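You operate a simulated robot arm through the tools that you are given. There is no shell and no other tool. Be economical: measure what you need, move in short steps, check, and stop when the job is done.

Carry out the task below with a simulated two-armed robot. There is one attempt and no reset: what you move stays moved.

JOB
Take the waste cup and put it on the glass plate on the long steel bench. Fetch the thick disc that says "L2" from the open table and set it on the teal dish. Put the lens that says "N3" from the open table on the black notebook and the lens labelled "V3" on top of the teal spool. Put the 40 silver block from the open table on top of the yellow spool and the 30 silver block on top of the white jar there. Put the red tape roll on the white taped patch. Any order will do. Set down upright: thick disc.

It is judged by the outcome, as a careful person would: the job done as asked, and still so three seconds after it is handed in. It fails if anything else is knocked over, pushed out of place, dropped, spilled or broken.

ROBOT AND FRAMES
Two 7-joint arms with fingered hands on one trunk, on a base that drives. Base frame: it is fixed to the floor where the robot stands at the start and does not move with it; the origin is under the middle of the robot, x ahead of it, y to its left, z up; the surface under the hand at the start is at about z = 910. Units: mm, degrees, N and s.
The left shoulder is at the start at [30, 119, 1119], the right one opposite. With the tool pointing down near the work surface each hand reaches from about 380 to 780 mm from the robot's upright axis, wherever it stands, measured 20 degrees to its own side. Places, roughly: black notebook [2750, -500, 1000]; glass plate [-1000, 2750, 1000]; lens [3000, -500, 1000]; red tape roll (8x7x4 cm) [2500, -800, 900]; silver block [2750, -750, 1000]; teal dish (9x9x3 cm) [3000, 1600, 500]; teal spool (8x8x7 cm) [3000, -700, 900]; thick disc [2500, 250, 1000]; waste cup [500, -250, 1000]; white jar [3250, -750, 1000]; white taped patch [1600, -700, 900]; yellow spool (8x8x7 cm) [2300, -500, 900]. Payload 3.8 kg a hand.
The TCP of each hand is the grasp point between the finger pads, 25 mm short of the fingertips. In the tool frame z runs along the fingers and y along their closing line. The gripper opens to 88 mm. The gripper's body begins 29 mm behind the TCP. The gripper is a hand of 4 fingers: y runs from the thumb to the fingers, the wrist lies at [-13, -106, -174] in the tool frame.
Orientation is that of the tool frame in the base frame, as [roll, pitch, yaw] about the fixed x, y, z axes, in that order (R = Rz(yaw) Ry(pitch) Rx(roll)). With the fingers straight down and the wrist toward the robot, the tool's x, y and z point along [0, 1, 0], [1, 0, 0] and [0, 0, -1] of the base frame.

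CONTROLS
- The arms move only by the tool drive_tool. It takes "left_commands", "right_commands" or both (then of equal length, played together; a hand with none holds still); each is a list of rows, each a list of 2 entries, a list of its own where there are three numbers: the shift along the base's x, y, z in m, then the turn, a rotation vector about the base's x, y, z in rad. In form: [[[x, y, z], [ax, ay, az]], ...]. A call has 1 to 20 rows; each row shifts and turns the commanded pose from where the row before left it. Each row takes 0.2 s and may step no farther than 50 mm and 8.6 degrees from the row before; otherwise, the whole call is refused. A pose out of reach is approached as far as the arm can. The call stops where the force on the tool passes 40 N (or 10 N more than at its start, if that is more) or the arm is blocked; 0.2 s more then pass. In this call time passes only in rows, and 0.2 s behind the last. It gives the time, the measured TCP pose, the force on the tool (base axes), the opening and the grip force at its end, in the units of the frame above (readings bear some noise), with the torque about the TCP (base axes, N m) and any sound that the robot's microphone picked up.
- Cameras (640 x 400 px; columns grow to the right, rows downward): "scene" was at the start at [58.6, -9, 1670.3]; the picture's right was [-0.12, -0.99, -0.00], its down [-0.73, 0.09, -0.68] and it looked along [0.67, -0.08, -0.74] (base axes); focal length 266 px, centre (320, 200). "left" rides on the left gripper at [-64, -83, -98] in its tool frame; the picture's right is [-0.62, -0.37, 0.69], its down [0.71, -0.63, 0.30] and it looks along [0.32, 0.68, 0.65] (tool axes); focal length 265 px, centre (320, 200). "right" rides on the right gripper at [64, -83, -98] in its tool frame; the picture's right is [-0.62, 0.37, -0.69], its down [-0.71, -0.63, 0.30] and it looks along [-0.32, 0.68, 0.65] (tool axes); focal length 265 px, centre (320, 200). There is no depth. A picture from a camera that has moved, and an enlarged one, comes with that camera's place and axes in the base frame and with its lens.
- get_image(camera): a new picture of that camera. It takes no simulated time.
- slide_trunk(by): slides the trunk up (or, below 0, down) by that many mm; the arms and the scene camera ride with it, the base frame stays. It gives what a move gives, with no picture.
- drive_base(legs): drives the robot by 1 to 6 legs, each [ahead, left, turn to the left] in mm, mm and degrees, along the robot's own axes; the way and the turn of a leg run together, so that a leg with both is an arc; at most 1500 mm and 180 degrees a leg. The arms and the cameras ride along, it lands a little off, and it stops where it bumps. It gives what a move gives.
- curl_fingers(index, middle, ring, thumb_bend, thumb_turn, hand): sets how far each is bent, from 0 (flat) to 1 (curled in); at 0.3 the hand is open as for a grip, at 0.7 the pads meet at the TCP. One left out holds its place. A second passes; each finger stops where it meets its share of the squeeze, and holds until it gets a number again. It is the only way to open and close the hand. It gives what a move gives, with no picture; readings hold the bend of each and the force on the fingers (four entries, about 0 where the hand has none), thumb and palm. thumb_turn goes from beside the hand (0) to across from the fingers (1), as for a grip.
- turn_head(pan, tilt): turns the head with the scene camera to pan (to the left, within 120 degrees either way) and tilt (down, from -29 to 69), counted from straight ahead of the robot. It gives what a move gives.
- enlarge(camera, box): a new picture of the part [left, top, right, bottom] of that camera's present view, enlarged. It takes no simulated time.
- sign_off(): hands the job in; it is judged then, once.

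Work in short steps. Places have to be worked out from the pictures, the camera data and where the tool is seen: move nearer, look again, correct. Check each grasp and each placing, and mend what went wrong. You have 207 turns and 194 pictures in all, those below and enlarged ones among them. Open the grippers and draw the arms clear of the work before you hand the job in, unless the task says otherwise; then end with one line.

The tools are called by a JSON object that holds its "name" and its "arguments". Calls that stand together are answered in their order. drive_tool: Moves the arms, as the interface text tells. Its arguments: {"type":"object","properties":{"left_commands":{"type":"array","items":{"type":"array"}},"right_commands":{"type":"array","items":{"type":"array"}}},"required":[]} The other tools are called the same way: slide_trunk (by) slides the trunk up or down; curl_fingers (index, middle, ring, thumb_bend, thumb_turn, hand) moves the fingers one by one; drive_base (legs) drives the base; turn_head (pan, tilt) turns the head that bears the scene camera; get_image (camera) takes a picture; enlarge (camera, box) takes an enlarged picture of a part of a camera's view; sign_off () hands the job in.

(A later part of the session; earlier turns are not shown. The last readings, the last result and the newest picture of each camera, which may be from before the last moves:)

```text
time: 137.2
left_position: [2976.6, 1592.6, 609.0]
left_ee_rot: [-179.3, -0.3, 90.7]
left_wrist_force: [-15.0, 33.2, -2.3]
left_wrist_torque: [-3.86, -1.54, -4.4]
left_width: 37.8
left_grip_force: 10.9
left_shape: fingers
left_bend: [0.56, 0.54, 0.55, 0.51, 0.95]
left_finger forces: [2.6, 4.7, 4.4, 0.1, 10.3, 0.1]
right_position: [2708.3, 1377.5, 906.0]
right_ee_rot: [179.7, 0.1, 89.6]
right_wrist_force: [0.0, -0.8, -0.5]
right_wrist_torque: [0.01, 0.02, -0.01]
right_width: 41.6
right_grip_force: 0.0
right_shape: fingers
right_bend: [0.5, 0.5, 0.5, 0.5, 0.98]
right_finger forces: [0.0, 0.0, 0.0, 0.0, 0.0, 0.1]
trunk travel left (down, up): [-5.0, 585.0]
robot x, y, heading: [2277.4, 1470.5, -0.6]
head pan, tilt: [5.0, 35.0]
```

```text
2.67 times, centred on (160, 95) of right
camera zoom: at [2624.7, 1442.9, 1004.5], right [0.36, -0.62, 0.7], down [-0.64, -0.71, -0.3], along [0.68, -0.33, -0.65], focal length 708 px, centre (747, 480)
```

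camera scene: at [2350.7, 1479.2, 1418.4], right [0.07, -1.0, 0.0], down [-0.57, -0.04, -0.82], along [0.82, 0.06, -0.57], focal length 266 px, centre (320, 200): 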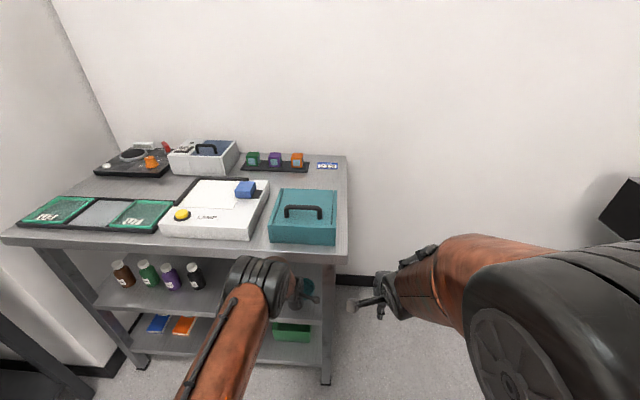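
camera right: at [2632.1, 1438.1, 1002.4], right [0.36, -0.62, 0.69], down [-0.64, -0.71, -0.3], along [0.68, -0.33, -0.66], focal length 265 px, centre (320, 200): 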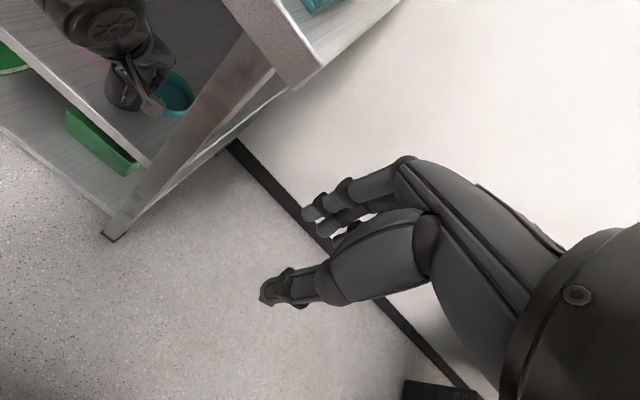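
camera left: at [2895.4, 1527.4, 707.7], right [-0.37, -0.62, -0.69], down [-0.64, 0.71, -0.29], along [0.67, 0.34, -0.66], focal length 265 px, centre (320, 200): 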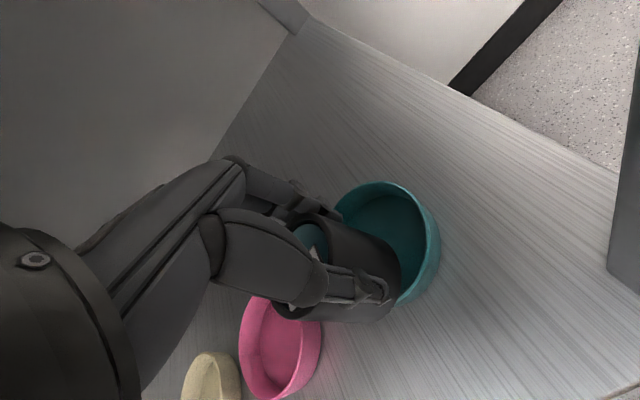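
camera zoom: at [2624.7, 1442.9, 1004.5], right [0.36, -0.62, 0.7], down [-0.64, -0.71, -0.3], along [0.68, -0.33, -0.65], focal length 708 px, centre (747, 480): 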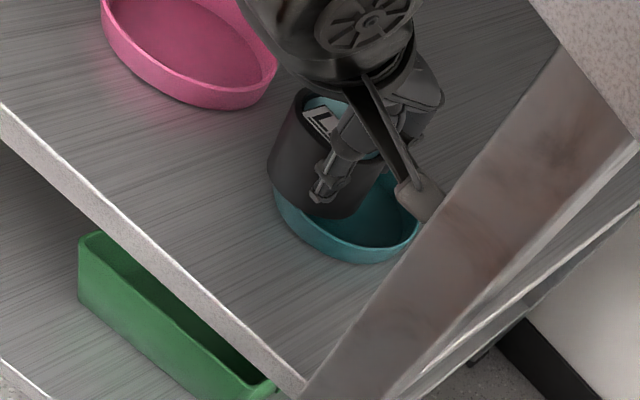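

The readings show 33 N sideways: the camera bracket touched the cart's front leg. I back out and yaw the hand -30° so the bracket and wrist swing away from the leg.

{"name": "drive_tool", "arguments": {"left_commands": [[[-0.03, 0.012, 0], [0, 0, 0]], [[-0.035, 0.006, 0], [0, 0, 0]], [[0, 0, 0], [0, 0, -0.131]], [[0, 0, 0], [0, 0, -0.131]], [[0, 0, 0], [0, 0, -0.131]], [[0, 0, 0], [0, 0, -0.131]]]}}

{"name": "get_image", "arguments": {"camera": "left"}}

{"name": "enlarge", "arguments": {"camera": "right", "box": [40, 20, 280, 170]}}

```text
time: 138.6
left_position: [2923.5, 1601.0, 612.5]
left_ee_rot: [180.0, 0.0, 60.2]
left_wrist_force: [0.7, -0.5, -2.8]
left_wrist_torque: [-0.03, 0.03, 0.02]
left_width: 37.6
left_grip_force: 11.0
left_shape: fingers
left_bend: [0.56, 0.54, 0.55, 0.51, 0.95]
left_finger forces: [2.4, 4.8, 4.6, 0.1, 10.2, 0.0]
right_position: [2712.9, 1372.1, 903.3]
right_ee_rot: [-179.9, 0.0, 89.2]
right_wrist_force: [-0.1, -0.4, 0.7]
right_wrist_torque: [0.0, 0.03, -0.01]
right_width: 41.3
right_grip_force: 0.0
right_shape: fingers
right_bend: [0.5, 0.5, 0.5, 0.5, 0.98]
right_finger forces: [0.0, 0.0, 0.1, 0.0, 0.0, 0.0]
trunk travel left (down, up): [-5.0, 585.0]
robot x, y, heading: [2278.3, 1476.0, -0.7]
head pan, tilt: [5.0, 35.0]
```

```text
111 pictures are left
camera left: at [2818.5, 1586.9, 711.4], right [-0.63, -0.36, -0.69], down [-0.19, 0.93, -0.3], along [0.76, -0.06, -0.65], focal length 265 px, centre (320, 200)
```

left: 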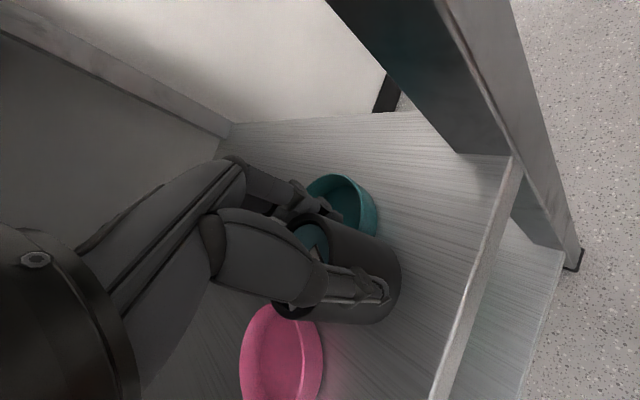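

```text
2.67 times, centred on (160, 95) of right
camera zoom: at [2631.3, 1438.4, 1002.7], right [0.36, -0.62, 0.69], down [-0.64, -0.71, -0.3], along [0.68, -0.33, -0.65], focal length 708 px, centre (747, 480)
```

zoom: 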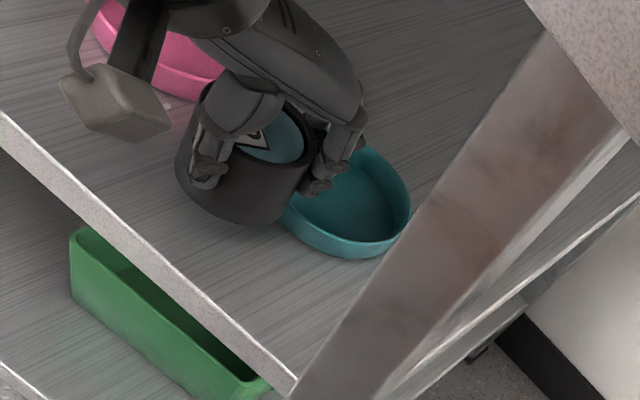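

Dish centre (2991,1589), disc centre (2917,1607). I move (+74,-18) in small steps.

{"name": "drive_tool", "arguments": {"left_commands": [[[0.025, -0.006, 0], [0, 0, 0]], [[0.025, -0.006, 0], [0, 0, 0]], [[0.024, -0.006, 0], [0, 0, 0]]]}}

{"name": "get_image", "arguments": {"camera": "left"}}

{"name": "enlarge", "arguments": {"camera": "right", "box": [40, 20, 280, 170]}}

```text
time: 139.4
left_position: [2984.1, 1585.4, 610.3]
left_ee_rot: [-179.9, 0.1, 60.2]
left_wrist_force: [-0.1, 0.3, -4.0]
left_wrist_torque: [-0.05, -0.01, 0.03]
left_width: 37.3
left_grip_force: 10.2
left_shape: fingers
left_bend: [0.56, 0.54, 0.55, 0.51, 0.95]
left_finger forces: [2.3, 4.5, 4.6, 0.0, 9.8, 0.0]
left hand out of reach, approached as far as the arm can: row 3
right_position: [2712.6, 1373.4, 903.5]
right_ee_rot: [-179.8, -0.1, 89.2]
right_wrist_force: [0.5, 0.0, -0.6]
right_wrist_torque: [0.03, 0.02, -0.04]
right_width: 41.6
right_grip_force: 0.1
right_shape: fingers
right_bend: [0.5, 0.5, 0.5, 0.5, 0.98]
right_finger forces: [0.1, 0.1, 0.0, 0.0, 0.1, 0.0]
trunk travel left (down, up): [-5.0, 585.0]
robot x, y, heading: [2280.1, 1475.3, -0.5]
head pan, tilt: [5.0, 35.0]
```

```text
109 pictures are left
camera left: at [2880.9, 1570.7, 710.7], right [-0.63, -0.36, -0.69], down [-0.19, 0.93, -0.3], along [0.75, -0.06, -0.66], focal length 265 px, centre (320, 200)
```

left: 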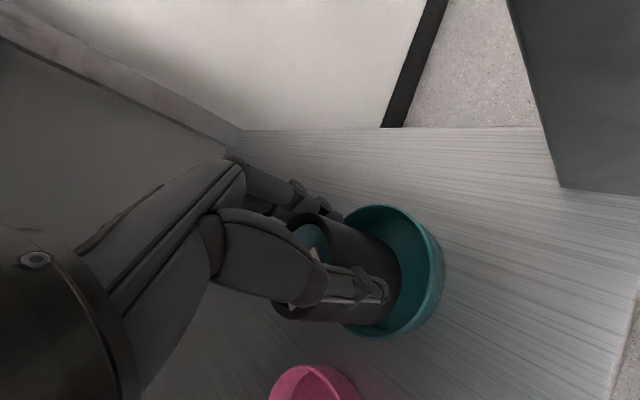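

```text
2.67 times, centred on (160, 95) of right
camera zoom: at [2631.2, 1438.3, 1002.8], right [0.36, -0.62, 0.69], down [-0.64, -0.71, -0.3], along [0.68, -0.33, -0.65], focal length 708 px, centre (747, 480)
```

zoom: 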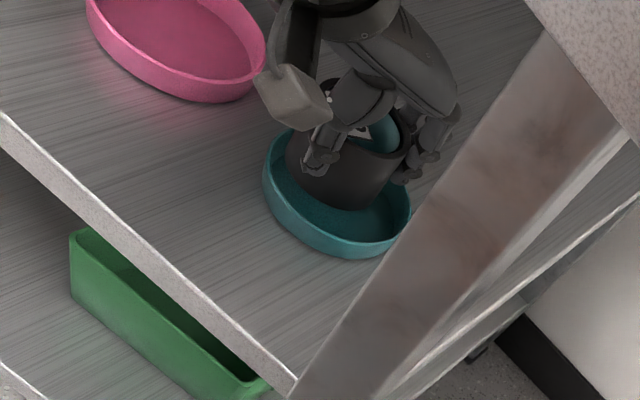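

The arm hit its reach limit ~13 mm short. I advance the base 15 mm.

{"name": "drive_base", "arguments": {"legs": [[15, 0, 0]]}}

{"name": "enlarge", "arguments": {"camera": "right", "box": [40, 20, 280, 170]}}

{"name": "enlarge", "arguments": {"camera": "left", "box": [240, 160, 480, 360]}}

```text
time: 140.2
left_position: [2999.9, 1585.5, 607.2]
left_ee_rot: [-179.7, 0.3, 60.3]
left_wrist_force: [-0.2, -0.4, -3.3]
left_wrist_torque: [-0.05, -0.03, 0.0]
left_width: 37.2
left_grip_force: 10.9
left_shape: fingers
left_bend: [0.56, 0.54, 0.55, 0.51, 0.95]
left_finger forces: [2.3, 4.6, 4.6, 0.1, 10.0, 0.0]
right_position: [2729.1, 1371.3, 901.3]
right_ee_rot: [-179.8, 0.0, 89.2]
right_wrist_force: [0.0, 0.4, -0.1]
right_wrist_torque: [0.01, 0.03, -0.01]
right_width: 41.5
right_grip_force: 0.2
right_shape: fingers
right_bend: [0.5, 0.5, 0.5, 0.5, 0.98]
right_finger forces: [0.0, 0.1, 0.1, 0.0, 0.1, 0.1]
trunk travel left (down, up): [-5.0, 585.0]
robot x, y, heading: [2298.5, 1469.4, -0.6]
head pan, tilt: [5.0, 35.0]
```

```text
2.67 times, centred on (160, 95) of right
camera zoom: at [2647.7, 1438.6, 1001.8], right [0.36, -0.62, 0.69], down [-0.64, -0.71, -0.3], along [0.68, -0.33, -0.66], focal length 708 px, centre (747, 480)
```

zoom: 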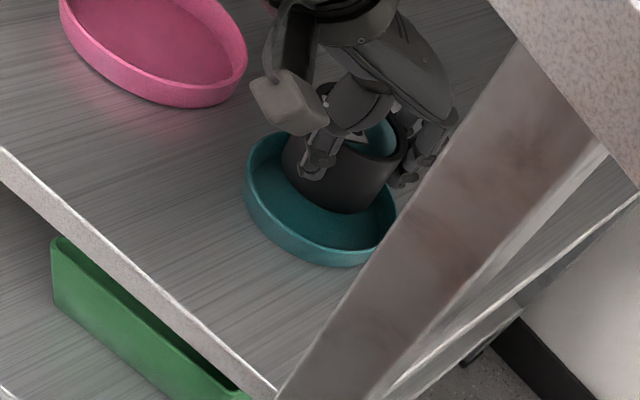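

```text
2.00 times, centred on (360, 260) of left
camera zoom: at [2895.7, 1570.6, 706.6], right [-0.63, -0.36, -0.69], down [-0.19, 0.93, -0.3], along [0.75, -0.06, -0.66], focal length 531 px, centre (240, 80)
```

zoom: 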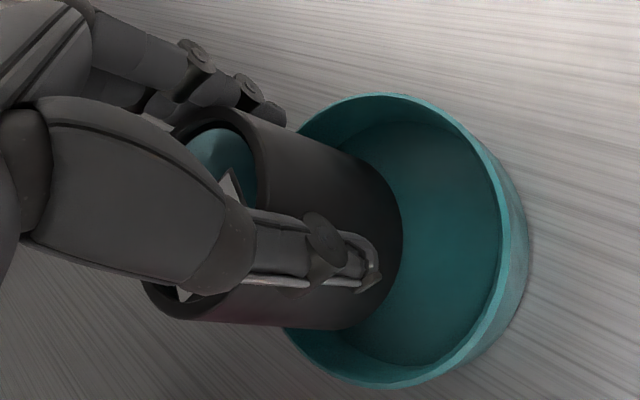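

The disc is within ~9 mm of the dish centre. I correct (-8,-5) and lower 35 mm gently.

{"name": "drive_tool", "arguments": {"left_commands": [[[-0.008, -0.005, 0], [0, 0, 0]], [[0, 0, -0.015], [0, 0, 0]], [[0, 0, -0.012], [0, 0, 0]]]}}

{"name": "enlarge", "arguments": {"camera": "right", "box": [40, 20, 280, 170]}}

{"name": "enlarge", "arguments": {"camera": "left", "box": [240, 160, 480, 360]}}

```text
time: 141.0
left_position: [2990.9, 1580.3, 587.4]
left_ee_rot: [179.8, -0.1, 60.4]
left_wrist_force: [0.4, 0.2, 10.7]
left_wrist_torque: [-0.05, -0.35, -0.05]
left_width: 37.2
left_grip_force: 12.7
left_shape: fingers
left_bend: [0.57, 0.54, 0.55, 0.51, 0.95]
left_finger forces: [2.7, 5.6, 5.4, 0.1, 12.2, 0.0]
right_position: [2727.8, 1371.3, 904.7]
right_ee_rot: [-179.9, 0.1, 89.2]
right_wrist_force: [-0.4, -0.7, -0.2]
right_wrist_torque: [0.03, -0.01, -0.01]
right_width: 41.8
right_grip_force: 0.0
right_shape: fingers
right_bend: [0.5, 0.5, 0.5, 0.5, 0.98]
right_finger forces: [0.1, 0.0, 0.0, 0.1, 0.0, 0.1]
trunk travel left (down, up): [-5.0, 585.0]
robot x, y, heading: [2295.2, 1471.5, -0.7]
head pan, tilt: [5.0, 35.0]
```

```text
2.67 times, centred on (160, 95) of right
camera zoom: at [2644.9, 1437.5, 1003.6], right [0.36, -0.62, 0.69], down [-0.64, -0.71, -0.3], along [0.68, -0.33, -0.65], focal length 708 px, centre (747, 480)
```

zoom: 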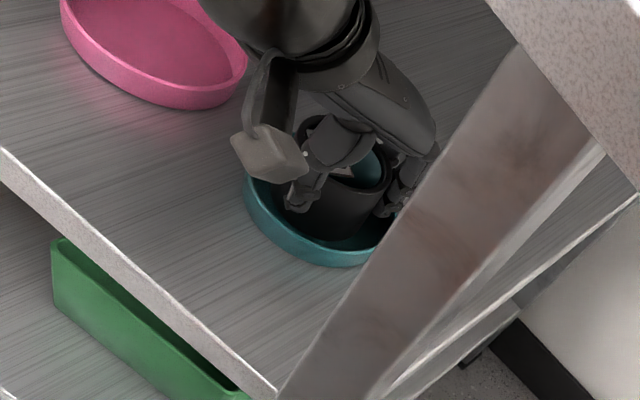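

```text
2.00 times, centred on (360, 260) of left
camera zoom: at [2886.0, 1564.9, 684.4], right [-0.62, -0.36, -0.69], down [-0.19, 0.93, -0.31], along [0.76, -0.06, -0.65], focal length 531 px, centre (240, 80)
```

zoom: 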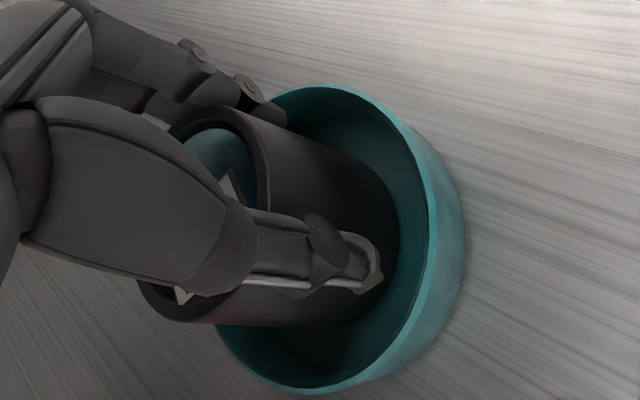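

Contact at z=587 (+14 N) with the disc centred inside the dish, standing on its floor. I ease up 2 mm and open the fingers slightly.

{"name": "drive_tool", "arguments": {"left_commands": [[[0, 0, 0.002], [0, 0, 0]]]}}

{"name": "curl_fingers", "arguments": {"hand": "left", "index": 0.44, "middle": 0.44, "ring": 0.44, "thumb_bend": 0.44}}

{"name": "enlarge", "arguments": {"camera": "left", "box": [240, 160, 480, 360]}}

{"name": "enlarge", "arguments": {"camera": "right", "box": [40, 20, 280, 170]}}

```text
time: 141.4
left_position: [2991.2, 1580.1, 586.2]
left_ee_rot: [-179.8, 0.1, 60.3]
left_wrist_force: [1.4, -0.3, 12.4]
left_wrist_torque: [-0.01, -0.44, -0.04]
left_width: 37.3
left_grip_force: 13.4
left_shape: fingers
left_bend: [0.57, 0.54, 0.54, 0.51, 0.95]
left_finger forces: [2.7, 5.8, 5.8, 0.0, 12.1, 0.1]
right_position: [2727.9, 1371.4, 903.7]
right_ee_rot: [-180.0, 0.0, 89.1]
right_wrist_force: [0.9, 0.1, -1.2]
right_wrist_torque: [-0.04, 0.03, -0.01]
right_width: 41.5
right_grip_force: 0.2
right_shape: fingers
right_bend: [0.5, 0.5, 0.5, 0.5, 0.98]
right_finger forces: [0.0, 0.0, 0.1, 0.1, 0.1, 0.0]
trunk travel left (down, up): [-5.0, 585.0]
robot x, y, heading: [2299.6, 1473.8, -0.7]
head pan, tilt: [5.0, 35.0]
```

```text
time: 142.4
left_position: [2989.1, 1579.4, 583.2]
left_ee_rot: [-179.7, 0.1, 60.3]
left_wrist_force: [-0.8, 0.0, 0.2]
left_wrist_torque: [0.01, -0.01, -0.01]
left_width: 54.2
left_grip_force: 0.1
left_shape: fingers
left_bend: [0.44, 0.44, 0.44, 0.44, 0.97]
left_finger forces: [0.0, 0.0, 0.1, 0.0, 0.1, 0.0]
right_position: [2727.8, 1371.9, 903.2]
right_ee_rot: [179.9, 0.0, 89.2]
right_wrist_force: [0.3, 0.7, 0.0]
right_wrist_torque: [0.0, 0.0, 0.02]
right_width: 41.5
right_grip_force: 0.1
right_shape: fingers
right_bend: [0.5, 0.5, 0.5, 0.5, 0.98]
right_finger forces: [0.1, 0.0, 0.0, 0.1, 0.1, 0.0]
trunk travel left (down, up): [-5.0, 585.0]
robot x, y, heading: [2295.1, 1472.4, -0.7]
head pan, tilt: [5.0, 35.0]
```

```text
2.00 times, centred on (360, 260) of left
camera zoom: at [2885.9, 1564.9, 682.8], right [-0.63, -0.36, -0.69], down [-0.19, 0.93, -0.3], along [0.75, -0.06, -0.66], focal length 531 px, centre (240, 80)
```

zoom: 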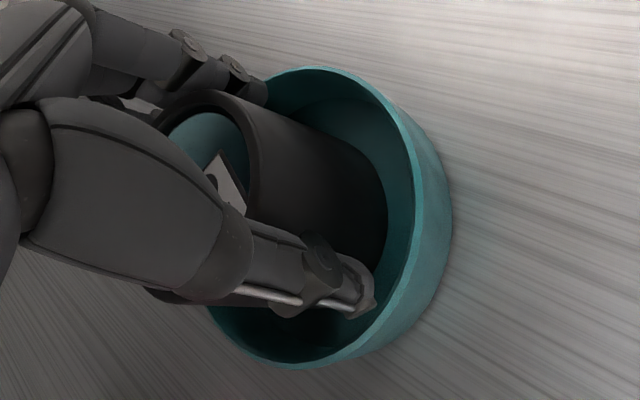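

```text
2.67 times, centred on (160, 95) of right
camera zoom: at [2646.0, 1437.9, 1002.8], right [0.36, -0.62, 0.69], down [-0.64, -0.71, -0.3], along [0.68, -0.33, -0.65], focal length 708 px, centre (747, 480)
```

zoom: 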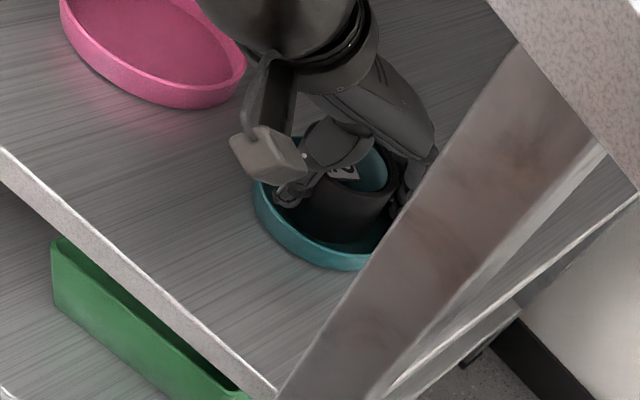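

Released; the disc stands upright in the dish. I rise 50 mm and then check before withdrawing.

{"name": "drive_tool", "arguments": {"left_commands": [[[0, 0, 0.01], [0, 0, 0]], [[0, 0, 0.02], [0, 0, 0]], [[0, 0, 0.022], [0, 0, 0]]]}}

{"name": "get_image", "arguments": {"camera": "left"}}

```text
time: 143.4
left_position: [2959.7, 1572.0, 595.5]
left_ee_rot: [-176.4, 2.7, 59.5]
left_wrist_force: [1.1, 0.3, 0.3]
left_wrist_torque: [-0.01, -0.02, 0.0]
left_width: 55.1
left_grip_force: 0.2
left_shape: fingers
left_bend: [0.44, 0.44, 0.43, 0.44, 0.97]
left_finger forces: [0.0, 0.1, 0.6, 0.1, 0.0, 0.0]
right_position: [2726.5, 1372.8, 905.2]
right_ee_rot: [179.9, 0.0, 89.4]
right_wrist_force: [-0.2, -0.1, -0.1]
right_wrist_torque: [0.01, -0.04, 0.03]
right_width: 41.1
right_grip_force: 0.1
right_shape: fingers
right_bend: [0.5, 0.5, 0.5, 0.5, 0.98]
right_finger forces: [0.0, 0.0, 0.0, 0.0, 0.1, 0.0]
trunk travel left (down, up): [-5.0, 585.0]
robot x, y, heading: [2298.7, 1471.1, -0.6]
head pan, tilt: [5.0, 35.0]
stopped in row 3 (left hand): the arm was blocked; the commanded pose is now the measured one
```

```text
101 pictures are left
camera left: at [2862.4, 1558.6, 701.6], right [-0.68, -0.35, -0.64], down [-0.2, 0.93, -0.3], along [0.7, -0.07, -0.71], focal length 265 px, centre (320, 200)
```

left: 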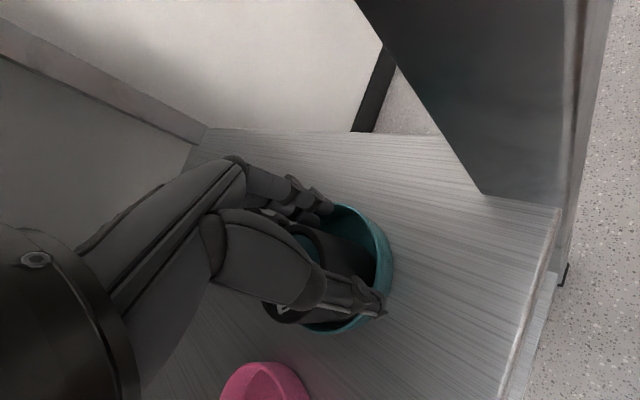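

The arm was blocked while rising—likely the forearm against the upper shelf's lip. I look at where it touches and at the disc.

{"name": "turn_head", "arguments": {"pan": 20, "tilt": 45}}

{"name": "enlarge", "arguments": {"camera": "scene", "box": [220, 100, 460, 300]}}

{"name": "get_image", "arguments": {"camera": "right"}}

```text
time: 144.2
left_position: [2960.4, 1570.8, 595.2]
left_ee_rot: [-176.6, 2.6, 59.5]
left_wrist_force: [0.5, -0.1, 0.2]
left_wrist_torque: [0.0, -0.06, -0.04]
left_width: 54.8
left_grip_force: 0.0
left_shape: fingers
left_bend: [0.44, 0.44, 0.43, 0.44, 0.97]
left_finger forces: [0.0, 0.1, 0.3, 0.1, 0.0, 0.1]
right_position: [2726.3, 1373.9, 904.5]
right_ee_rot: [180.0, -0.1, 89.4]
right_wrist_force: [-0.5, 0.6, -0.5]
right_wrist_torque: [0.0, 0.0, -0.01]
right_width: 41.2
right_grip_force: 0.1
right_shape: fingers
right_bend: [0.5, 0.5, 0.5, 0.5, 0.98]
right_finger forces: [0.0, 0.0, 0.1, 0.0, 0.1, 0.0]
trunk travel left (down, up): [-5.0, 585.0]
robot x, y, heading: [2292.6, 1469.4, -0.5]
head pan, tilt: [20.0, 45.0]
```

```text
2.00 times, centred on (340, 200) of scene
camera zoom: at [2350.1, 1500.1, 1403.7], right [0.33, -0.94, 0.0], down [-0.67, -0.23, -0.71], along [0.67, 0.23, -0.71], focal length 532 px, centre (280, 200)
```

zoom: 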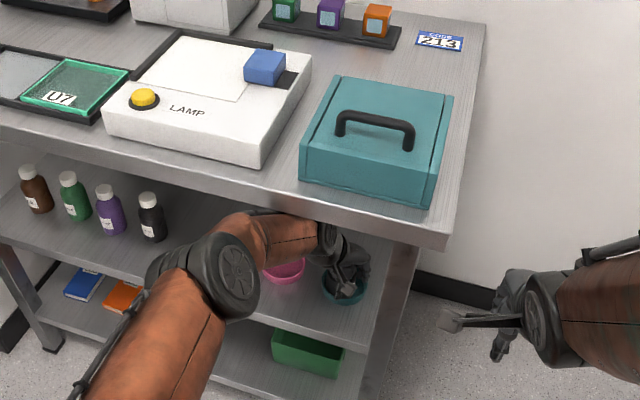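

```text
99 pictures are left
camera right: at [2643.7, 1439.2, 1003.2], right [0.36, -0.62, 0.69], down [-0.64, -0.71, -0.3], along [0.68, -0.33, -0.65], focal length 265 px, centre (320, 200)
```

right: 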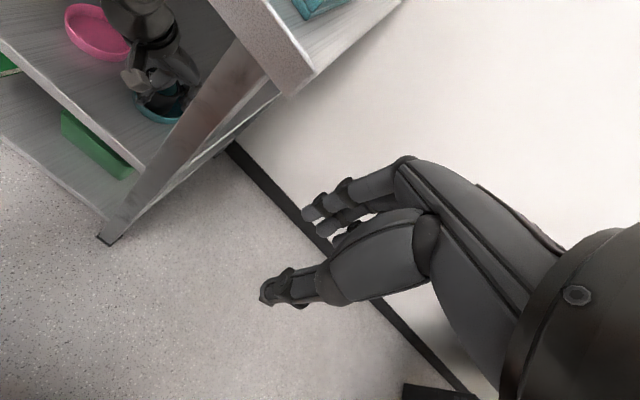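

The forearm lies just under the upper lip, so I cannot rise. Instead I'll flatten the fingers and thumb (freeing the disc) and later swing the hand up about the wrist.

{"name": "curl_fingers", "arguments": {"hand": "left", "index": 0.15, "middle": 0.15, "ring": 0.15, "thumb_bend": 0.1}}

{"name": "get_image", "arguments": {"camera": "left"}}

{"name": "enlarge", "arguments": {"camera": "right", "box": [80, 0, 280, 150]}}

```text
time: 145.2
left_position: [2961.2, 1571.5, 595.9]
left_ee_rot: [-176.6, 2.6, 59.6]
left_wrist_force: [0.1, -0.8, 0.7]
left_wrist_torque: [0.02, 0.03, 0.01]
left_width: 114.7
left_grip_force: 0.2
left_shape: fingers
left_bend: [0.15, 0.15, 0.15, 0.1, 0.97]
left_finger forces: [0.0, 0.0, 0.1, 0.0, 0.0, 0.0]
right_position: [2725.8, 1374.2, 903.7]
right_ee_rot: [180.0, 0.1, 89.4]
right_wrist_force: [-0.1, 1.1, -1.7]
right_wrist_torque: [0.01, -0.02, 0.02]
right_width: 41.4
right_grip_force: 0.1
right_shape: fingers
right_bend: [0.5, 0.5, 0.5, 0.5, 0.98]
right_finger forces: [0.0, 0.0, 0.0, 0.0, 0.0, 0.1]
trunk travel left (down, up): [-5.0, 585.0]
robot x, y, heading: [2294.3, 1475.3, -0.5]
head pan, tilt: [20.0, 45.0]
```

```text
98 pictures are left
camera left: at [2863.0, 1558.3, 701.8], right [-0.68, -0.35, -0.64], down [-0.2, 0.93, -0.3], along [0.7, -0.08, -0.71], focal length 265 px, centre (320, 200)
```

left: 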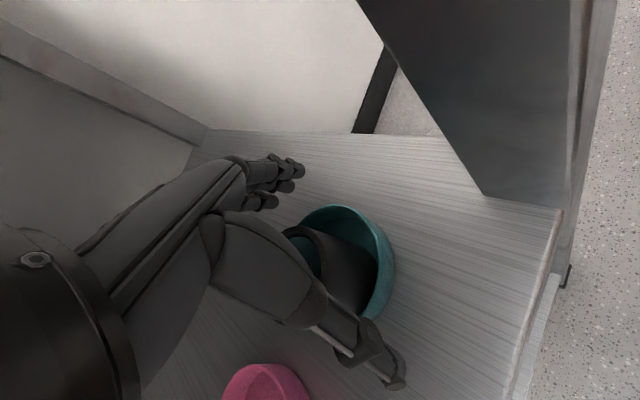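

```text
2.67 times, centred on (180, 75) of right
camera zoom: at [2643.7, 1439.4, 1003.3], right [0.36, -0.62, 0.69], down [-0.64, -0.71, -0.3], along [0.68, -0.33, -0.65], focal length 708 px, centre (693, 533)
```

zoom: 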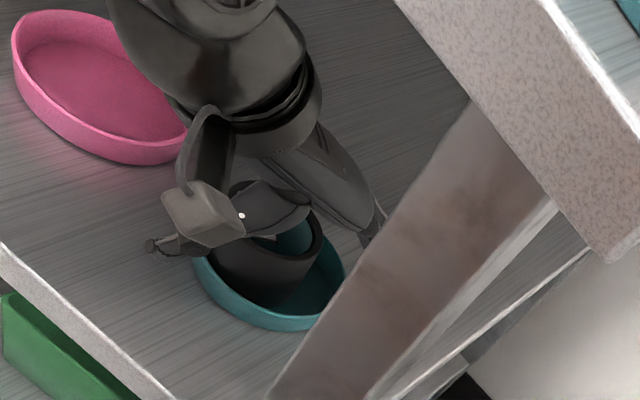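

The disc stands upright and free in the dish. I flatten the fingers fully, then slide the hand sideways (+y), palm above the disc, before withdrawing.

{"name": "curl_fingers", "arguments": {"hand": "left", "index": 0.0, "middle": 0.0, "ring": 0.0, "thumb_bend": 0.0}}

{"name": "drive_tool", "arguments": {"left_commands": [[[0, 0.02, 0], [0, 0, 0]], [[0, 0.02, 0], [0, 0, 0]]]}}

{"name": "get_image", "arguments": {"camera": "left"}}

```text
time: 146.2
left_position: [2960.4, 1570.9, 595.3]
left_ee_rot: [-176.6, 2.7, 59.5]
left_wrist_force: [-0.2, -0.9, 0.1]
left_wrist_torque: [-0.07, -0.01, 0.0]
left_width: 132.0
left_grip_force: 0.0
left_shape: fingers
left_bend: [0.0, 0.0, 0.0, 0.0, 0.97]
left_finger forces: [0.0, 0.0, 0.0, 0.0, 0.0, 0.0]
right_position: [2725.8, 1373.4, 903.6]
right_ee_rot: [180.0, 0.2, 89.4]
right_wrist_force: [0.3, -0.1, -0.3]
right_wrist_torque: [0.04, 0.04, -0.01]
right_width: 41.4
right_grip_force: 0.1
right_shape: fingers
right_bend: [0.5, 0.5, 0.5, 0.5, 0.98]
right_finger forces: [0.0, 0.0, 0.1, 0.0, 0.0, 0.1]
trunk travel left (down, up): [-5.0, 585.0]
robot x, y, heading: [2296.2, 1473.3, -0.7]
head pan, tilt: [20.0, 45.0]
```

```text
time: 146.8
left_position: [2963.3, 1610.6, 598.0]
left_ee_rot: [-176.6, 2.5, 59.5]
left_wrist_force: [-0.3, -0.1, -0.2]
left_wrist_torque: [0.01, 0.01, -0.01]
left_width: 132.7
left_grip_force: 0.1
left_shape: fingers
left_bend: [0.0, 0.0, 0.0, 0.0, 0.97]
left_finger forces: [0.0, 0.1, 0.1, 0.0, 0.0, 0.0]
right_position: [2728.4, 1372.4, 902.0]
right_ee_rot: [-180.0, 0.0, 89.4]
right_wrist_force: [-0.6, 0.1, -0.6]
right_wrist_torque: [0.0, -0.02, 0.03]
right_width: 41.3
right_grip_force: 0.1
right_shape: fingers
right_bend: [0.5, 0.5, 0.5, 0.5, 0.98]
right_finger forces: [0.0, 0.1, 0.0, 0.0, 0.0, 0.1]
trunk travel left (down, up): [-5.0, 585.0]
robot x, y, heading: [2292.4, 1467.9, -0.9]
head pan, tilt: [20.0, 45.0]
```

```text
96 pictures are left
camera left: at [2865.1, 1597.6, 702.6], right [-0.68, -0.35, -0.64], down [-0.2, 0.93, -0.3], along [0.7, -0.07, -0.71], focal length 265 px, centre (320, 200)
```

left: 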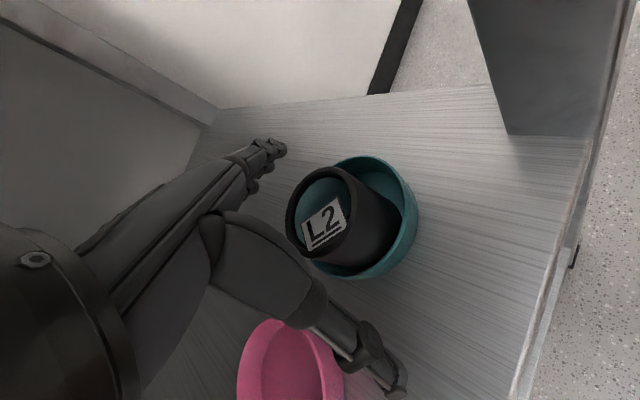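

L2 stands upright and centred in the dish. I continue sideways 50 mm more, then withdraw.

{"name": "drive_tool", "arguments": {"left_commands": [[[0, 0.025, 0], [0, 0, 0]], [[0, 0.03, 0], [0, 0, 0]]]}}

{"name": "get_image", "arguments": {"camera": "left"}}

```text
time: 147.4
left_position: [2963.2, 1667.2, 597.5]
left_ee_rot: [-176.8, 2.6, 59.7]
left_wrist_force: [0.8, -0.2, 0.4]
left_wrist_torque: [0.01, 0.02, 0.01]
left_width: 132.4
left_grip_force: 0.1
left_shape: fingers
left_bend: [0.0, 0.0, 0.0, 0.0, 0.97]
left_finger forces: [0.0, 0.0, 0.1, 0.0, 0.0, 0.0]
right_position: [2727.4, 1372.8, 902.4]
right_ee_rot: [-180.0, 0.0, 89.4]
right_wrist_force: [0.0, 0.2, -0.5]
right_wrist_torque: [-0.02, -0.01, 0.01]
right_width: 41.7
right_grip_force: 0.1
right_shape: fingers
right_bend: [0.5, 0.5, 0.5, 0.5, 0.98]
right_finger forces: [0.0, 0.0, 0.0, 0.0, 0.0, 0.0]
trunk travel left (down, up): [-5.0, 585.0]
robot x, y, heading: [2294.8, 1471.0, -0.7]
head pan, tilt: [20.0, 45.0]
```

```text
95 pictures are left
camera left: at [2865.9, 1654.4, 703.4], right [-0.68, -0.35, -0.64], down [-0.2, 0.93, -0.3], along [0.71, -0.07, -0.7], focal length 265 px, centre (320, 200)
```

left: 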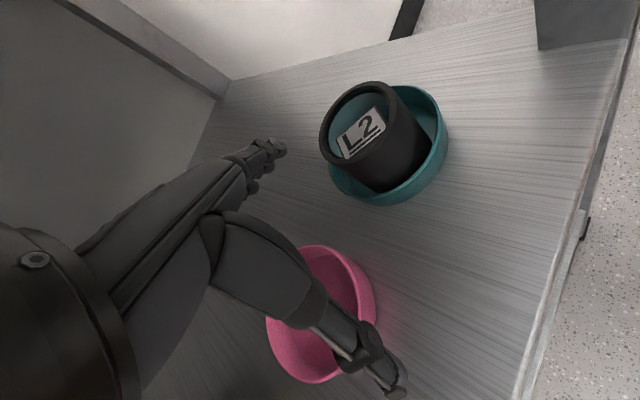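

I shift 25 mm more for margin and drive the base straight back 320 mm.

{"name": "drive_tool", "arguments": {"left_commands": [[[0, 0.028, 0], [0, 0, 0]]]}}

{"name": "drive_base", "arguments": {"legs": [[-330, 0, 0]]}}

{"name": "get_image", "arguments": {"camera": "left"}}

```text
time: 147.8
left_position: [2962.0, 1695.2, 596.2]
left_ee_rot: [-176.7, 2.6, 59.7]
left_wrist_force: [-0.2, 0.5, 0.2]
left_wrist_torque: [-0.02, 0.03, 0.0]
left_width: 132.4
left_grip_force: 0.1
left_shape: fingers
left_bend: [0.0, 0.0, 0.0, 0.0, 0.97]
left_finger forces: [0.0, 0.0, 0.1, 0.0, 0.1, 0.1]
right_position: [2726.2, 1373.3, 904.4]
right_ee_rot: [-180.0, 0.0, 89.4]
right_wrist_force: [-0.5, 0.6, -0.2]
right_wrist_torque: [0.0, 0.0, -0.01]
right_width: 41.4
right_grip_force: 0.1
right_shape: fingers
right_bend: [0.5, 0.5, 0.5, 0.5, 0.98]
right_finger forces: [0.1, 0.0, 0.0, 0.1, 0.0, 0.0]
trunk travel left (down, up): [-5.0, 585.0]
robot x, y, heading: [2295.2, 1471.3, -0.5]
head pan, tilt: [20.0, 45.0]
```

```text
time: 150.0
left_position: [2633.1, 1699.0, 595.7]
left_ee_rot: [-176.7, 2.7, 59.7]
left_wrist_force: [-0.4, 0.0, -0.4]
left_wrist_torque: [0.0, -0.01, 0.04]
left_width: 132.3
left_grip_force: 0.0
left_shape: fingers
left_bend: [0.0, 0.0, 0.0, 0.0, 0.97]
left_finger forces: [0.1, 0.0, 0.1, 0.1, 0.0, 0.0]
right_position: [2396.3, 1376.6, 903.9]
right_ee_rot: [-180.0, 0.0, 89.5]
right_wrist_force: [-0.6, -0.6, 0.0]
right_wrist_torque: [-0.02, -0.04, -0.01]
right_width: 41.7
right_grip_force: 0.0
right_shape: fingers
right_bend: [0.5, 0.5, 0.5, 0.5, 0.98]
right_finger forces: [0.0, 0.1, 0.1, 0.0, 0.0, 0.0]
trunk travel left (down, up): [-5.0, 585.0]
robot x, y, heading: [1967.4, 1479.6, -0.7]
head pan, tilt: [20.0, 45.0]
```

```text
94 pictures are left
camera left: at [2535.1, 1685.9, 703.0], right [-0.68, -0.36, -0.64], down [-0.2, 0.93, -0.3], along [0.7, -0.07, -0.71], focal length 265 px, centre (320, 200)
```

left: 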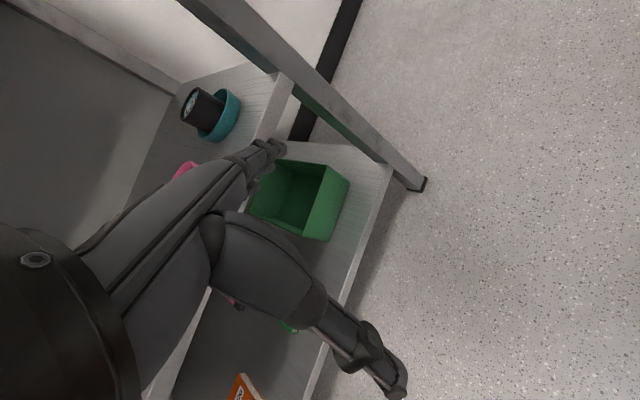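

L2 job is done. I raise the trunk, restore the left hand's upright pose and a normal open shape, ready for the long drive round the table's near end.

{"name": "slide_trunk", "arguments": {"by": 270}}

{"name": "drive_tool", "arguments": {"left_commands": [[[0, 0, 0.045], [0.0105, -0.0726, 0]], [[-0.01, 0, 0.045], [0, 0, 0.131]], [[-0.01, 0, 0.045], [0, 0, 0.131]], [[-0.02, 0, 0.045], [0, 0, 0.131]], [[-0.02, 0, 0.045], [0, 0, 0.131]], [[-0.02, 0, 0.045], [0, 0, 0]], [[-0.02, 0, 0.045], [0, 0, 0]], [[-0.02, 0, 0], [0, 0, 0]]]}}

{"name": "curl_fingers", "arguments": {"hand": "left", "index": 0.3, "middle": 0.3, "ring": 0.3, "thumb_bend": 0.3, "thumb_turn": 0.98}}

{"name": "curl_fingers", "arguments": {"hand": "right", "index": 0.3, "middle": 0.3, "ring": 0.3, "thumb_bend": 0.3}}

{"name": "drive_base", "arguments": {"legs": [[-1200, -300, 0], [-1100, 0, 0], [0, -1300, 0], [0, -1200, 0], [800, 0, 0]]}}

{"name": "turn_head", "arguments": {"pan": 5, "tilt": 22}}

{"name": "get_image", "arguments": {"camera": "scene"}}

```text
time: 152.7
left_position: [2632.2, 1698.5, 866.7]
left_ee_rot: [-176.6, 2.6, 59.7]
left_wrist_force: [-0.2, 0.6, 0.3]
left_wrist_torque: [0.01, 0.0, -0.01]
left_width: 132.4
left_grip_force: 0.1
left_shape: fingers
left_bend: [0.0, 0.0, 0.0, 0.0, 0.97]
left_finger forces: [0.0, 0.1, 0.0, 0.0, 0.1, 0.0]
right_position: [2397.5, 1377.1, 1173.6]
right_ee_rot: [-179.9, -0.1, 89.5]
right_wrist_force: [0.8, -0.3, 0.5]
right_wrist_torque: [-0.03, 0.01, -0.01]
right_width: 41.5
right_grip_force: 0.1
right_shape: fingers
right_bend: [0.5, 0.5, 0.5, 0.5, 0.98]
right_finger forces: [0.0, 0.1, 0.0, 0.1, 0.0, 0.0]
trunk travel left (down, up): [-275.0, 315.0]
robot x, y, heading: [1966.9, 1474.2, -0.6]
head pan, tilt: [20.0, 45.0]
```

```text
time: 154.5
left_position: [2512.1, 1697.8, 1180.9]
left_ee_rot: [-179.9, 0.0, 89.7]
left_wrist_force: [-0.8, 0.8, -0.4]
left_wrist_torque: [-0.01, 0.01, 0.01]
left_width: 132.2
left_grip_force: 0.0
left_shape: fingers
left_bend: [0.0, 0.0, 0.0, 0.0, 0.97]
left_finger forces: [0.0, 0.0, 0.1, 0.0, 0.0, 0.0]
right_position: [2397.4, 1377.7, 1172.3]
right_ee_rot: [-179.8, 0.0, 89.6]
right_wrist_force: [0.1, 0.4, 0.1]
right_wrist_torque: [-0.01, 0.01, 0.01]
right_width: 41.8
right_grip_force: 0.1
right_shape: fingers
right_bend: [0.5, 0.5, 0.5, 0.5, 0.98]
right_finger forces: [0.0, 0.0, 0.1, 0.0, 0.1, 0.0]
trunk travel left (down, up): [-275.0, 315.0]
robot x, y, heading: [1969.5, 1475.1, -0.8]
head pan, tilt: [20.0, 45.0]
```

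```text
time: 155.5
left_position: [2512.5, 1698.6, 1181.4]
left_ee_rot: [-179.9, 0.1, 89.8]
left_wrist_force: [0.6, 0.1, 0.2]
left_wrist_torque: [0.0, 0.06, 0.04]
left_width: 85.5
left_grip_force: 0.0
left_shape: fingers
left_bend: [0.3, 0.3, 0.3, 0.3, 0.95]
left_finger forces: [0.1, 0.0, 0.0, 0.1, 0.1, 0.0]
right_position: [2397.3, 1377.4, 1172.0]
right_ee_rot: [-180.0, 0.0, 89.5]
right_wrist_force: [0.2, -0.4, 0.3]
right_wrist_torque: [0.0, -0.02, 0.03]
right_width: 41.5
right_grip_force: 0.0
right_shape: fingers
right_bend: [0.5, 0.5, 0.5, 0.5, 0.98]
right_finger forces: [0.0, 0.1, 0.1, 0.0, 0.1, 0.0]
trunk travel left (down, up): [-275.0, 315.0]
robot x, y, heading: [1965.1, 1477.0, -0.4]
head pan, tilt: [20.0, 45.0]
```

```text
time: 156.5
left_position: [2513.4, 1697.2, 1182.5]
left_ee_rot: [-179.9, -0.1, 89.7]
left_wrist_force: [1.1, -0.1, 1.3]
left_wrist_torque: [-0.01, 0.01, 0.0]
left_width: 85.6
left_grip_force: 0.0
left_shape: fingers
left_bend: [0.3, 0.3, 0.3, 0.3, 0.95]
left_finger forces: [0.0, 0.1, 0.1, 0.0, 0.0, 0.1]
right_position: [2399.1, 1377.2, 1172.4]
right_ee_rot: [179.9, 0.1, 89.5]
right_wrist_force: [-1.1, -0.4, -0.8]
right_wrist_torque: [0.04, 0.0, 0.0]
right_width: 84.8
right_grip_force: 0.1
right_shape: fingers
right_bend: [0.3, 0.3, 0.3, 0.3, 0.96]
right_finger forces: [0.1, 0.0, 0.0, 0.1, 0.1, 0.0]
trunk travel left (down, up): [-275.0, 315.0]
robot x, y, heading: [1966.2, 1474.6, -0.8]
head pan, tilt: [20.0, 45.0]
```

```text
time: 183.8
left_position: [955.2, -1109.9, 1181.5]
left_ee_rot: [-179.9, 0.0, 89.3]
left_wrist_force: [-0.1, -0.1, -0.2]
left_wrist_torque: [-0.01, -0.03, 0.01]
left_width: 85.3
left_grip_force: 0.1
left_shape: fingers
left_bend: [0.3, 0.3, 0.3, 0.3, 0.95]
left_finger forces: [0.0, 0.1, 0.0, 0.0, 0.0, 0.1]
right_position: [839.1, -1429.4, 1173.3]
right_ee_rot: [-179.8, 0.0, 89.1]
right_wrist_force: [-1.1, 0.2, -0.6]
right_wrist_torque: [0.0, -0.01, 0.01]
right_width: 84.6
right_grip_force: 0.0
right_shape: fingers
right_bend: [0.3, 0.3, 0.3, 0.3, 0.96]
right_finger forces: [0.0, 0.1, 0.1, 0.0, 0.0, 0.1]
trunk travel left (down, up): [-275.0, 315.0]
robot x, y, heading: [409.0, -1329.4, -0.9]
head pan, tilt: [20.0, 45.0]
```

```text
time: 184.7
left_position: [955.3, -1109.0, 1182.1]
left_ee_rot: [180.0, -0.1, 89.4]
left_wrist_force: [0.3, -1.1, 0.1]
left_wrist_torque: [0.01, -0.01, -0.01]
left_width: 85.6
left_grip_force: 0.1
left_shape: fingers
left_bend: [0.3, 0.3, 0.3, 0.3, 0.95]
left_finger forces: [0.0, 0.0, 0.0, 0.0, 0.1, 0.1]
right_position: [838.2, -1430.1, 1172.9]
right_ee_rot: [180.0, 0.0, 89.0]
right_wrist_force: [0.5, 0.1, -0.3]
right_wrist_torque: [0.0, 0.0, 0.0]
right_width: 84.5
right_grip_force: 0.1
right_shape: fingers
right_bend: [0.3, 0.3, 0.3, 0.3, 0.96]
right_finger forces: [0.0, 0.0, 0.1, 0.1, 0.0, 0.0]
trunk travel left (down, up): [-275.0, 315.0]
robot x, y, heading: [405.3, -1330.2, -1.2]
head pan, tilt: [5.0, 22.0]
```

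```text
93 pictures are left
camera scene: at [479.5, -1320.8, 1709.0], right [0.07, -1.0, 0.0], down [-0.37, -0.03, -0.93], along [0.92, 0.07, -0.38], focal length 266 px, centre (320, 200)
```

scene: 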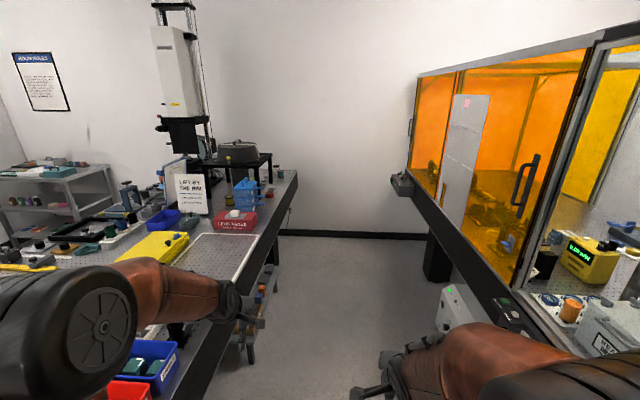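

The aisle is clear. I drive along it to x≈2200 and turn to face the table.

{"name": "drive_base", "arguments": {"legs": [[0, 0, 1.2], [1500, 0, 0], [250, 0, 0], [0, 0, 90]]}}

{"name": "turn_head", "arguments": {"pan": -25, "tilt": 38}}

{"name": "get_image", "arguments": {"camera": "scene"}}

```text
time: 197.7
left_position: [1906.8, -780.2, 1181.4]
left_ee_rot: [-179.8, 0.0, -178.8]
left_wrist_force: [-0.6, -0.1, 0.0]
left_wrist_torque: [0.0, 0.0, 0.01]
left_width: 85.8
left_grip_force: 0.1
left_shape: fingers
left_bend: [0.3, 0.3, 0.3, 0.3, 0.95]
left_finger forces: [0.1, 0.1, 0.0, 0.1, 0.0, 0.0]
right_position: [2231.5, -886.6, 1172.2]
right_ee_rot: [-180.0, 0.1, -179.0]
right_wrist_force: [0.0, 0.0, 0.5]
right_wrist_torque: [-0.03, 0.0, 0.06]
right_width: 84.4
right_grip_force: 0.1
right_shape: fingers
right_bend: [0.3, 0.3, 0.3, 0.3, 0.96]
right_finger forces: [0.1, 0.0, 0.0, 0.0, 0.0, 0.1]
trunk travel left (down, up): [-275.0, 315.0]
robot x, y, heading: [2145.4, -1319.1, 90.8]
head pan, tilt: [5.0, 22.0]
```

```text
time: 198.6
left_position: [1907.3, -779.7, 1181.3]
left_ee_rot: [-179.8, 0.0, -178.8]
left_wrist_force: [1.1, 0.1, 0.0]
left_wrist_torque: [-0.03, -0.01, 0.04]
left_width: 85.7
left_grip_force: 0.1
left_shape: fingers
left_bend: [0.3, 0.3, 0.3, 0.3, 0.95]
left_finger forces: [0.1, 0.0, 0.1, 0.1, 0.1, 0.0]
right_position: [2231.0, -886.6, 1173.3]
right_ee_rot: [-179.9, 0.1, -179.0]
right_wrist_force: [-0.1, 0.5, -0.5]
right_wrist_torque: [0.03, -0.04, -0.02]
right_width: 84.5
right_grip_force: 0.1
right_shape: fingers
right_bend: [0.3, 0.3, 0.3, 0.3, 0.96]
right_finger forces: [0.0, 0.0, 0.0, 0.0, 0.1, 0.0]
trunk travel left (down, up): [-275.0, 315.0]
robot x, y, heading: [2143.3, -1322.5, 91.1]
head pan, tilt: [-25.0, 38.0]
```

```text
92 pictures are left
camera scene: at [2179.3, -1260.4, 1684.0], right [0.91, -0.41, 0.0], down [-0.25, -0.56, -0.79], along [0.32, 0.72, -0.62], focal length 266 px, centre (320, 200)
```

scene: 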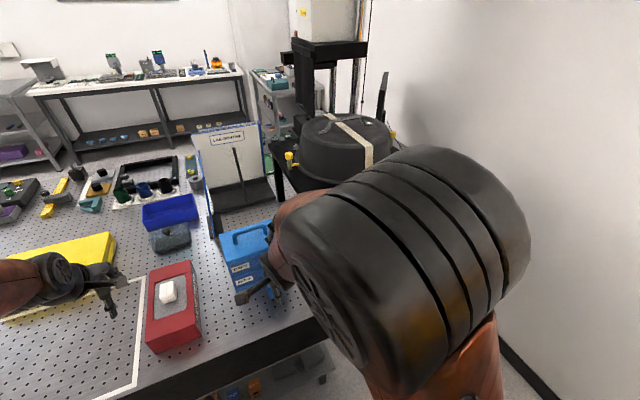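

The right arm blocks the view. I move 550 mm further along and look to the front-left.

{"name": "drive_base", "arguments": {"legs": [[0, -500, -1]]}}

{"name": "turn_head", "arguments": {"pan": 8, "tilt": 42}}

{"name": "get_image", "arguments": {"camera": "scene"}}

```text
time: 201.5
left_position: [2406.4, -772.7, 1180.2]
left_ee_rot: [-179.9, 0.1, -179.1]
left_wrist_force: [-36.2, -1.6, 4.9]
left_wrist_torque: [0.22, -0.45, 1.95]
left_width: 85.2
left_grip_force: 20.5
left_shape: fingers
left_bend: [0.3, 0.29, 0.3, 0.3, 0.95]
left_finger forces: [0.0, 41.4, 0.0, 0.0, 0.0, 0.0]
right_position: [2733.4, -884.7, 1174.1]
right_ee_rot: [-179.9, 0.2, 179.9]
right_wrist_force: [-0.6, -0.1, -0.1]
right_wrist_torque: [0.0, 0.01, 0.0]
right_width: 84.7
right_grip_force: 0.1
right_shape: fingers
right_bend: [0.3, 0.3, 0.3, 0.3, 0.96]
right_finger forces: [0.0, 0.1, 0.0, 0.0, 0.0, 0.0]
trunk travel left (down, up): [-275.0, 315.0]
robot x, y, heading: [2648.5, -1314.9, 90.0]
head pan, tilt: [-25.0, 38.0]
```

```text
time: 202.5
left_position: [2404.3, -773.3, 1180.9]
left_ee_rot: [180.0, -0.2, -179.0]
left_wrist_force: [-25.5, -0.6, 3.8]
left_wrist_torque: [0.19, -0.29, 1.42]
left_width: 85.0
left_grip_force: 15.1
left_shape: fingers
left_bend: [0.3, 0.3, 0.3, 0.3, 0.96]
left_finger forces: [0.0, 30.0, 0.0, 0.0, 0.0, 0.0]
right_position: [2734.8, -884.4, 1173.7]
right_ee_rot: [-180.0, 0.3, 180.0]
right_wrist_force: [0.0, -0.2, -0.2]
right_wrist_torque: [-0.02, -0.03, -0.01]
right_width: 84.8
right_grip_force: 0.1
right_shape: fingers
right_bend: [0.3, 0.3, 0.3, 0.3, 0.96]
right_finger forces: [0.0, 0.0, 0.1, 0.0, 0.0, 0.1]
trunk travel left (down, up): [-275.0, 315.0]
robot x, y, heading: [2642.1, -1316.0, 89.9]
head pan, tilt: [8.0, 42.0]
```

```text
91 pictures are left
camera scene: at [2626.7, -1253.9, 1678.0], right [0.99, 0.14, 0.0], down [0.09, -0.66, -0.74], along [-0.1, 0.74, -0.67], focal length 266 px, centre (320, 200)
```

scene: 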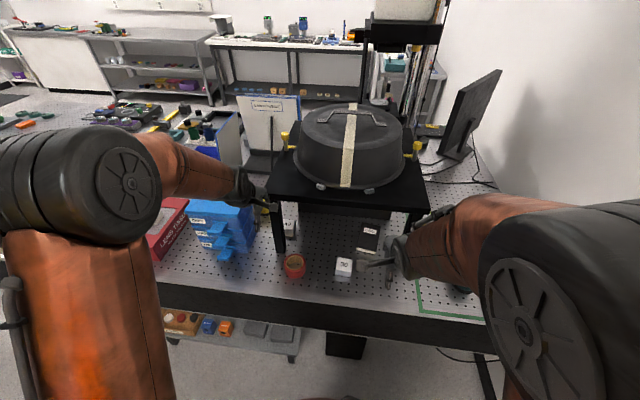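

The left fingers pressed against the black riser's edge. I immediately move the left hand away (-x, then back toward me).

{"name": "drive_tool", "arguments": {"left_commands": [[[-0.03, 0, 0], [0, 0, 0]], [[-0.02, -0.04, 0], [0, 0, 0]], [[0, -0.045, 0], [0, 0, 0]], [[0, -0.045, 0], [0, 0, 0]]], "right_commands": [[[0.03, 0, 0.03], [0, 0, 0]], [[0.03, 0, 0.03], [0, 0, 0]], [[0.03, 0, 0.03], [0, 0, 0]], [[0.03, 0, 0.02], [0, 0, 0]]]}}

{"name": "enlarge", "arguments": {"camera": "scene", "box": [160, 60, 480, 300]}}

```text
time: 203.5
left_position: [2363.5, -903.7, 1182.5]
left_ee_rot: [-180.0, -0.3, -179.3]
left_wrist_force: [0.0, -0.1, -0.8]
left_wrist_torque: [0.02, 0.01, 0.0]
left_width: 85.1
left_grip_force: 0.1
left_shape: fingers
left_bend: [0.3, 0.3, 0.3, 0.3, 0.96]
left_finger forces: [0.0, 0.0, 0.0, 0.0, 0.0, 0.0]
right_position: [2860.6, -886.7, 1283.4]
right_ee_rot: [-179.9, -0.1, 179.9]
right_wrist_force: [-1.0, -0.7, -0.1]
right_wrist_torque: [-0.01, 0.01, 0.0]
right_width: 84.7
right_grip_force: 0.1
right_shape: fingers
right_bend: [0.3, 0.3, 0.3, 0.3, 0.96]
right_finger forces: [0.0, 0.1, 0.0, 0.0, 0.1, 0.0]
trunk travel left (down, up): [-275.0, 315.0]
robot x, y, heading: [2642.9, -1318.1, 89.9]
head pan, tilt: [8.0, 42.0]
```

```text
1.67 times, centred on (320, 180) of scene
camera zoom: at [2633.5, -1255.4, 1678.1], right [0.99, 0.14, 0.0], down [0.09, -0.66, -0.74], along [-0.1, 0.74, -0.67], focal length 444 px, centre (320, 233)
```

zoom: 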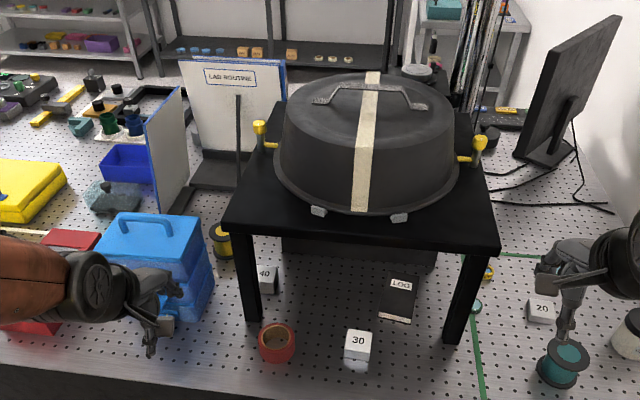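

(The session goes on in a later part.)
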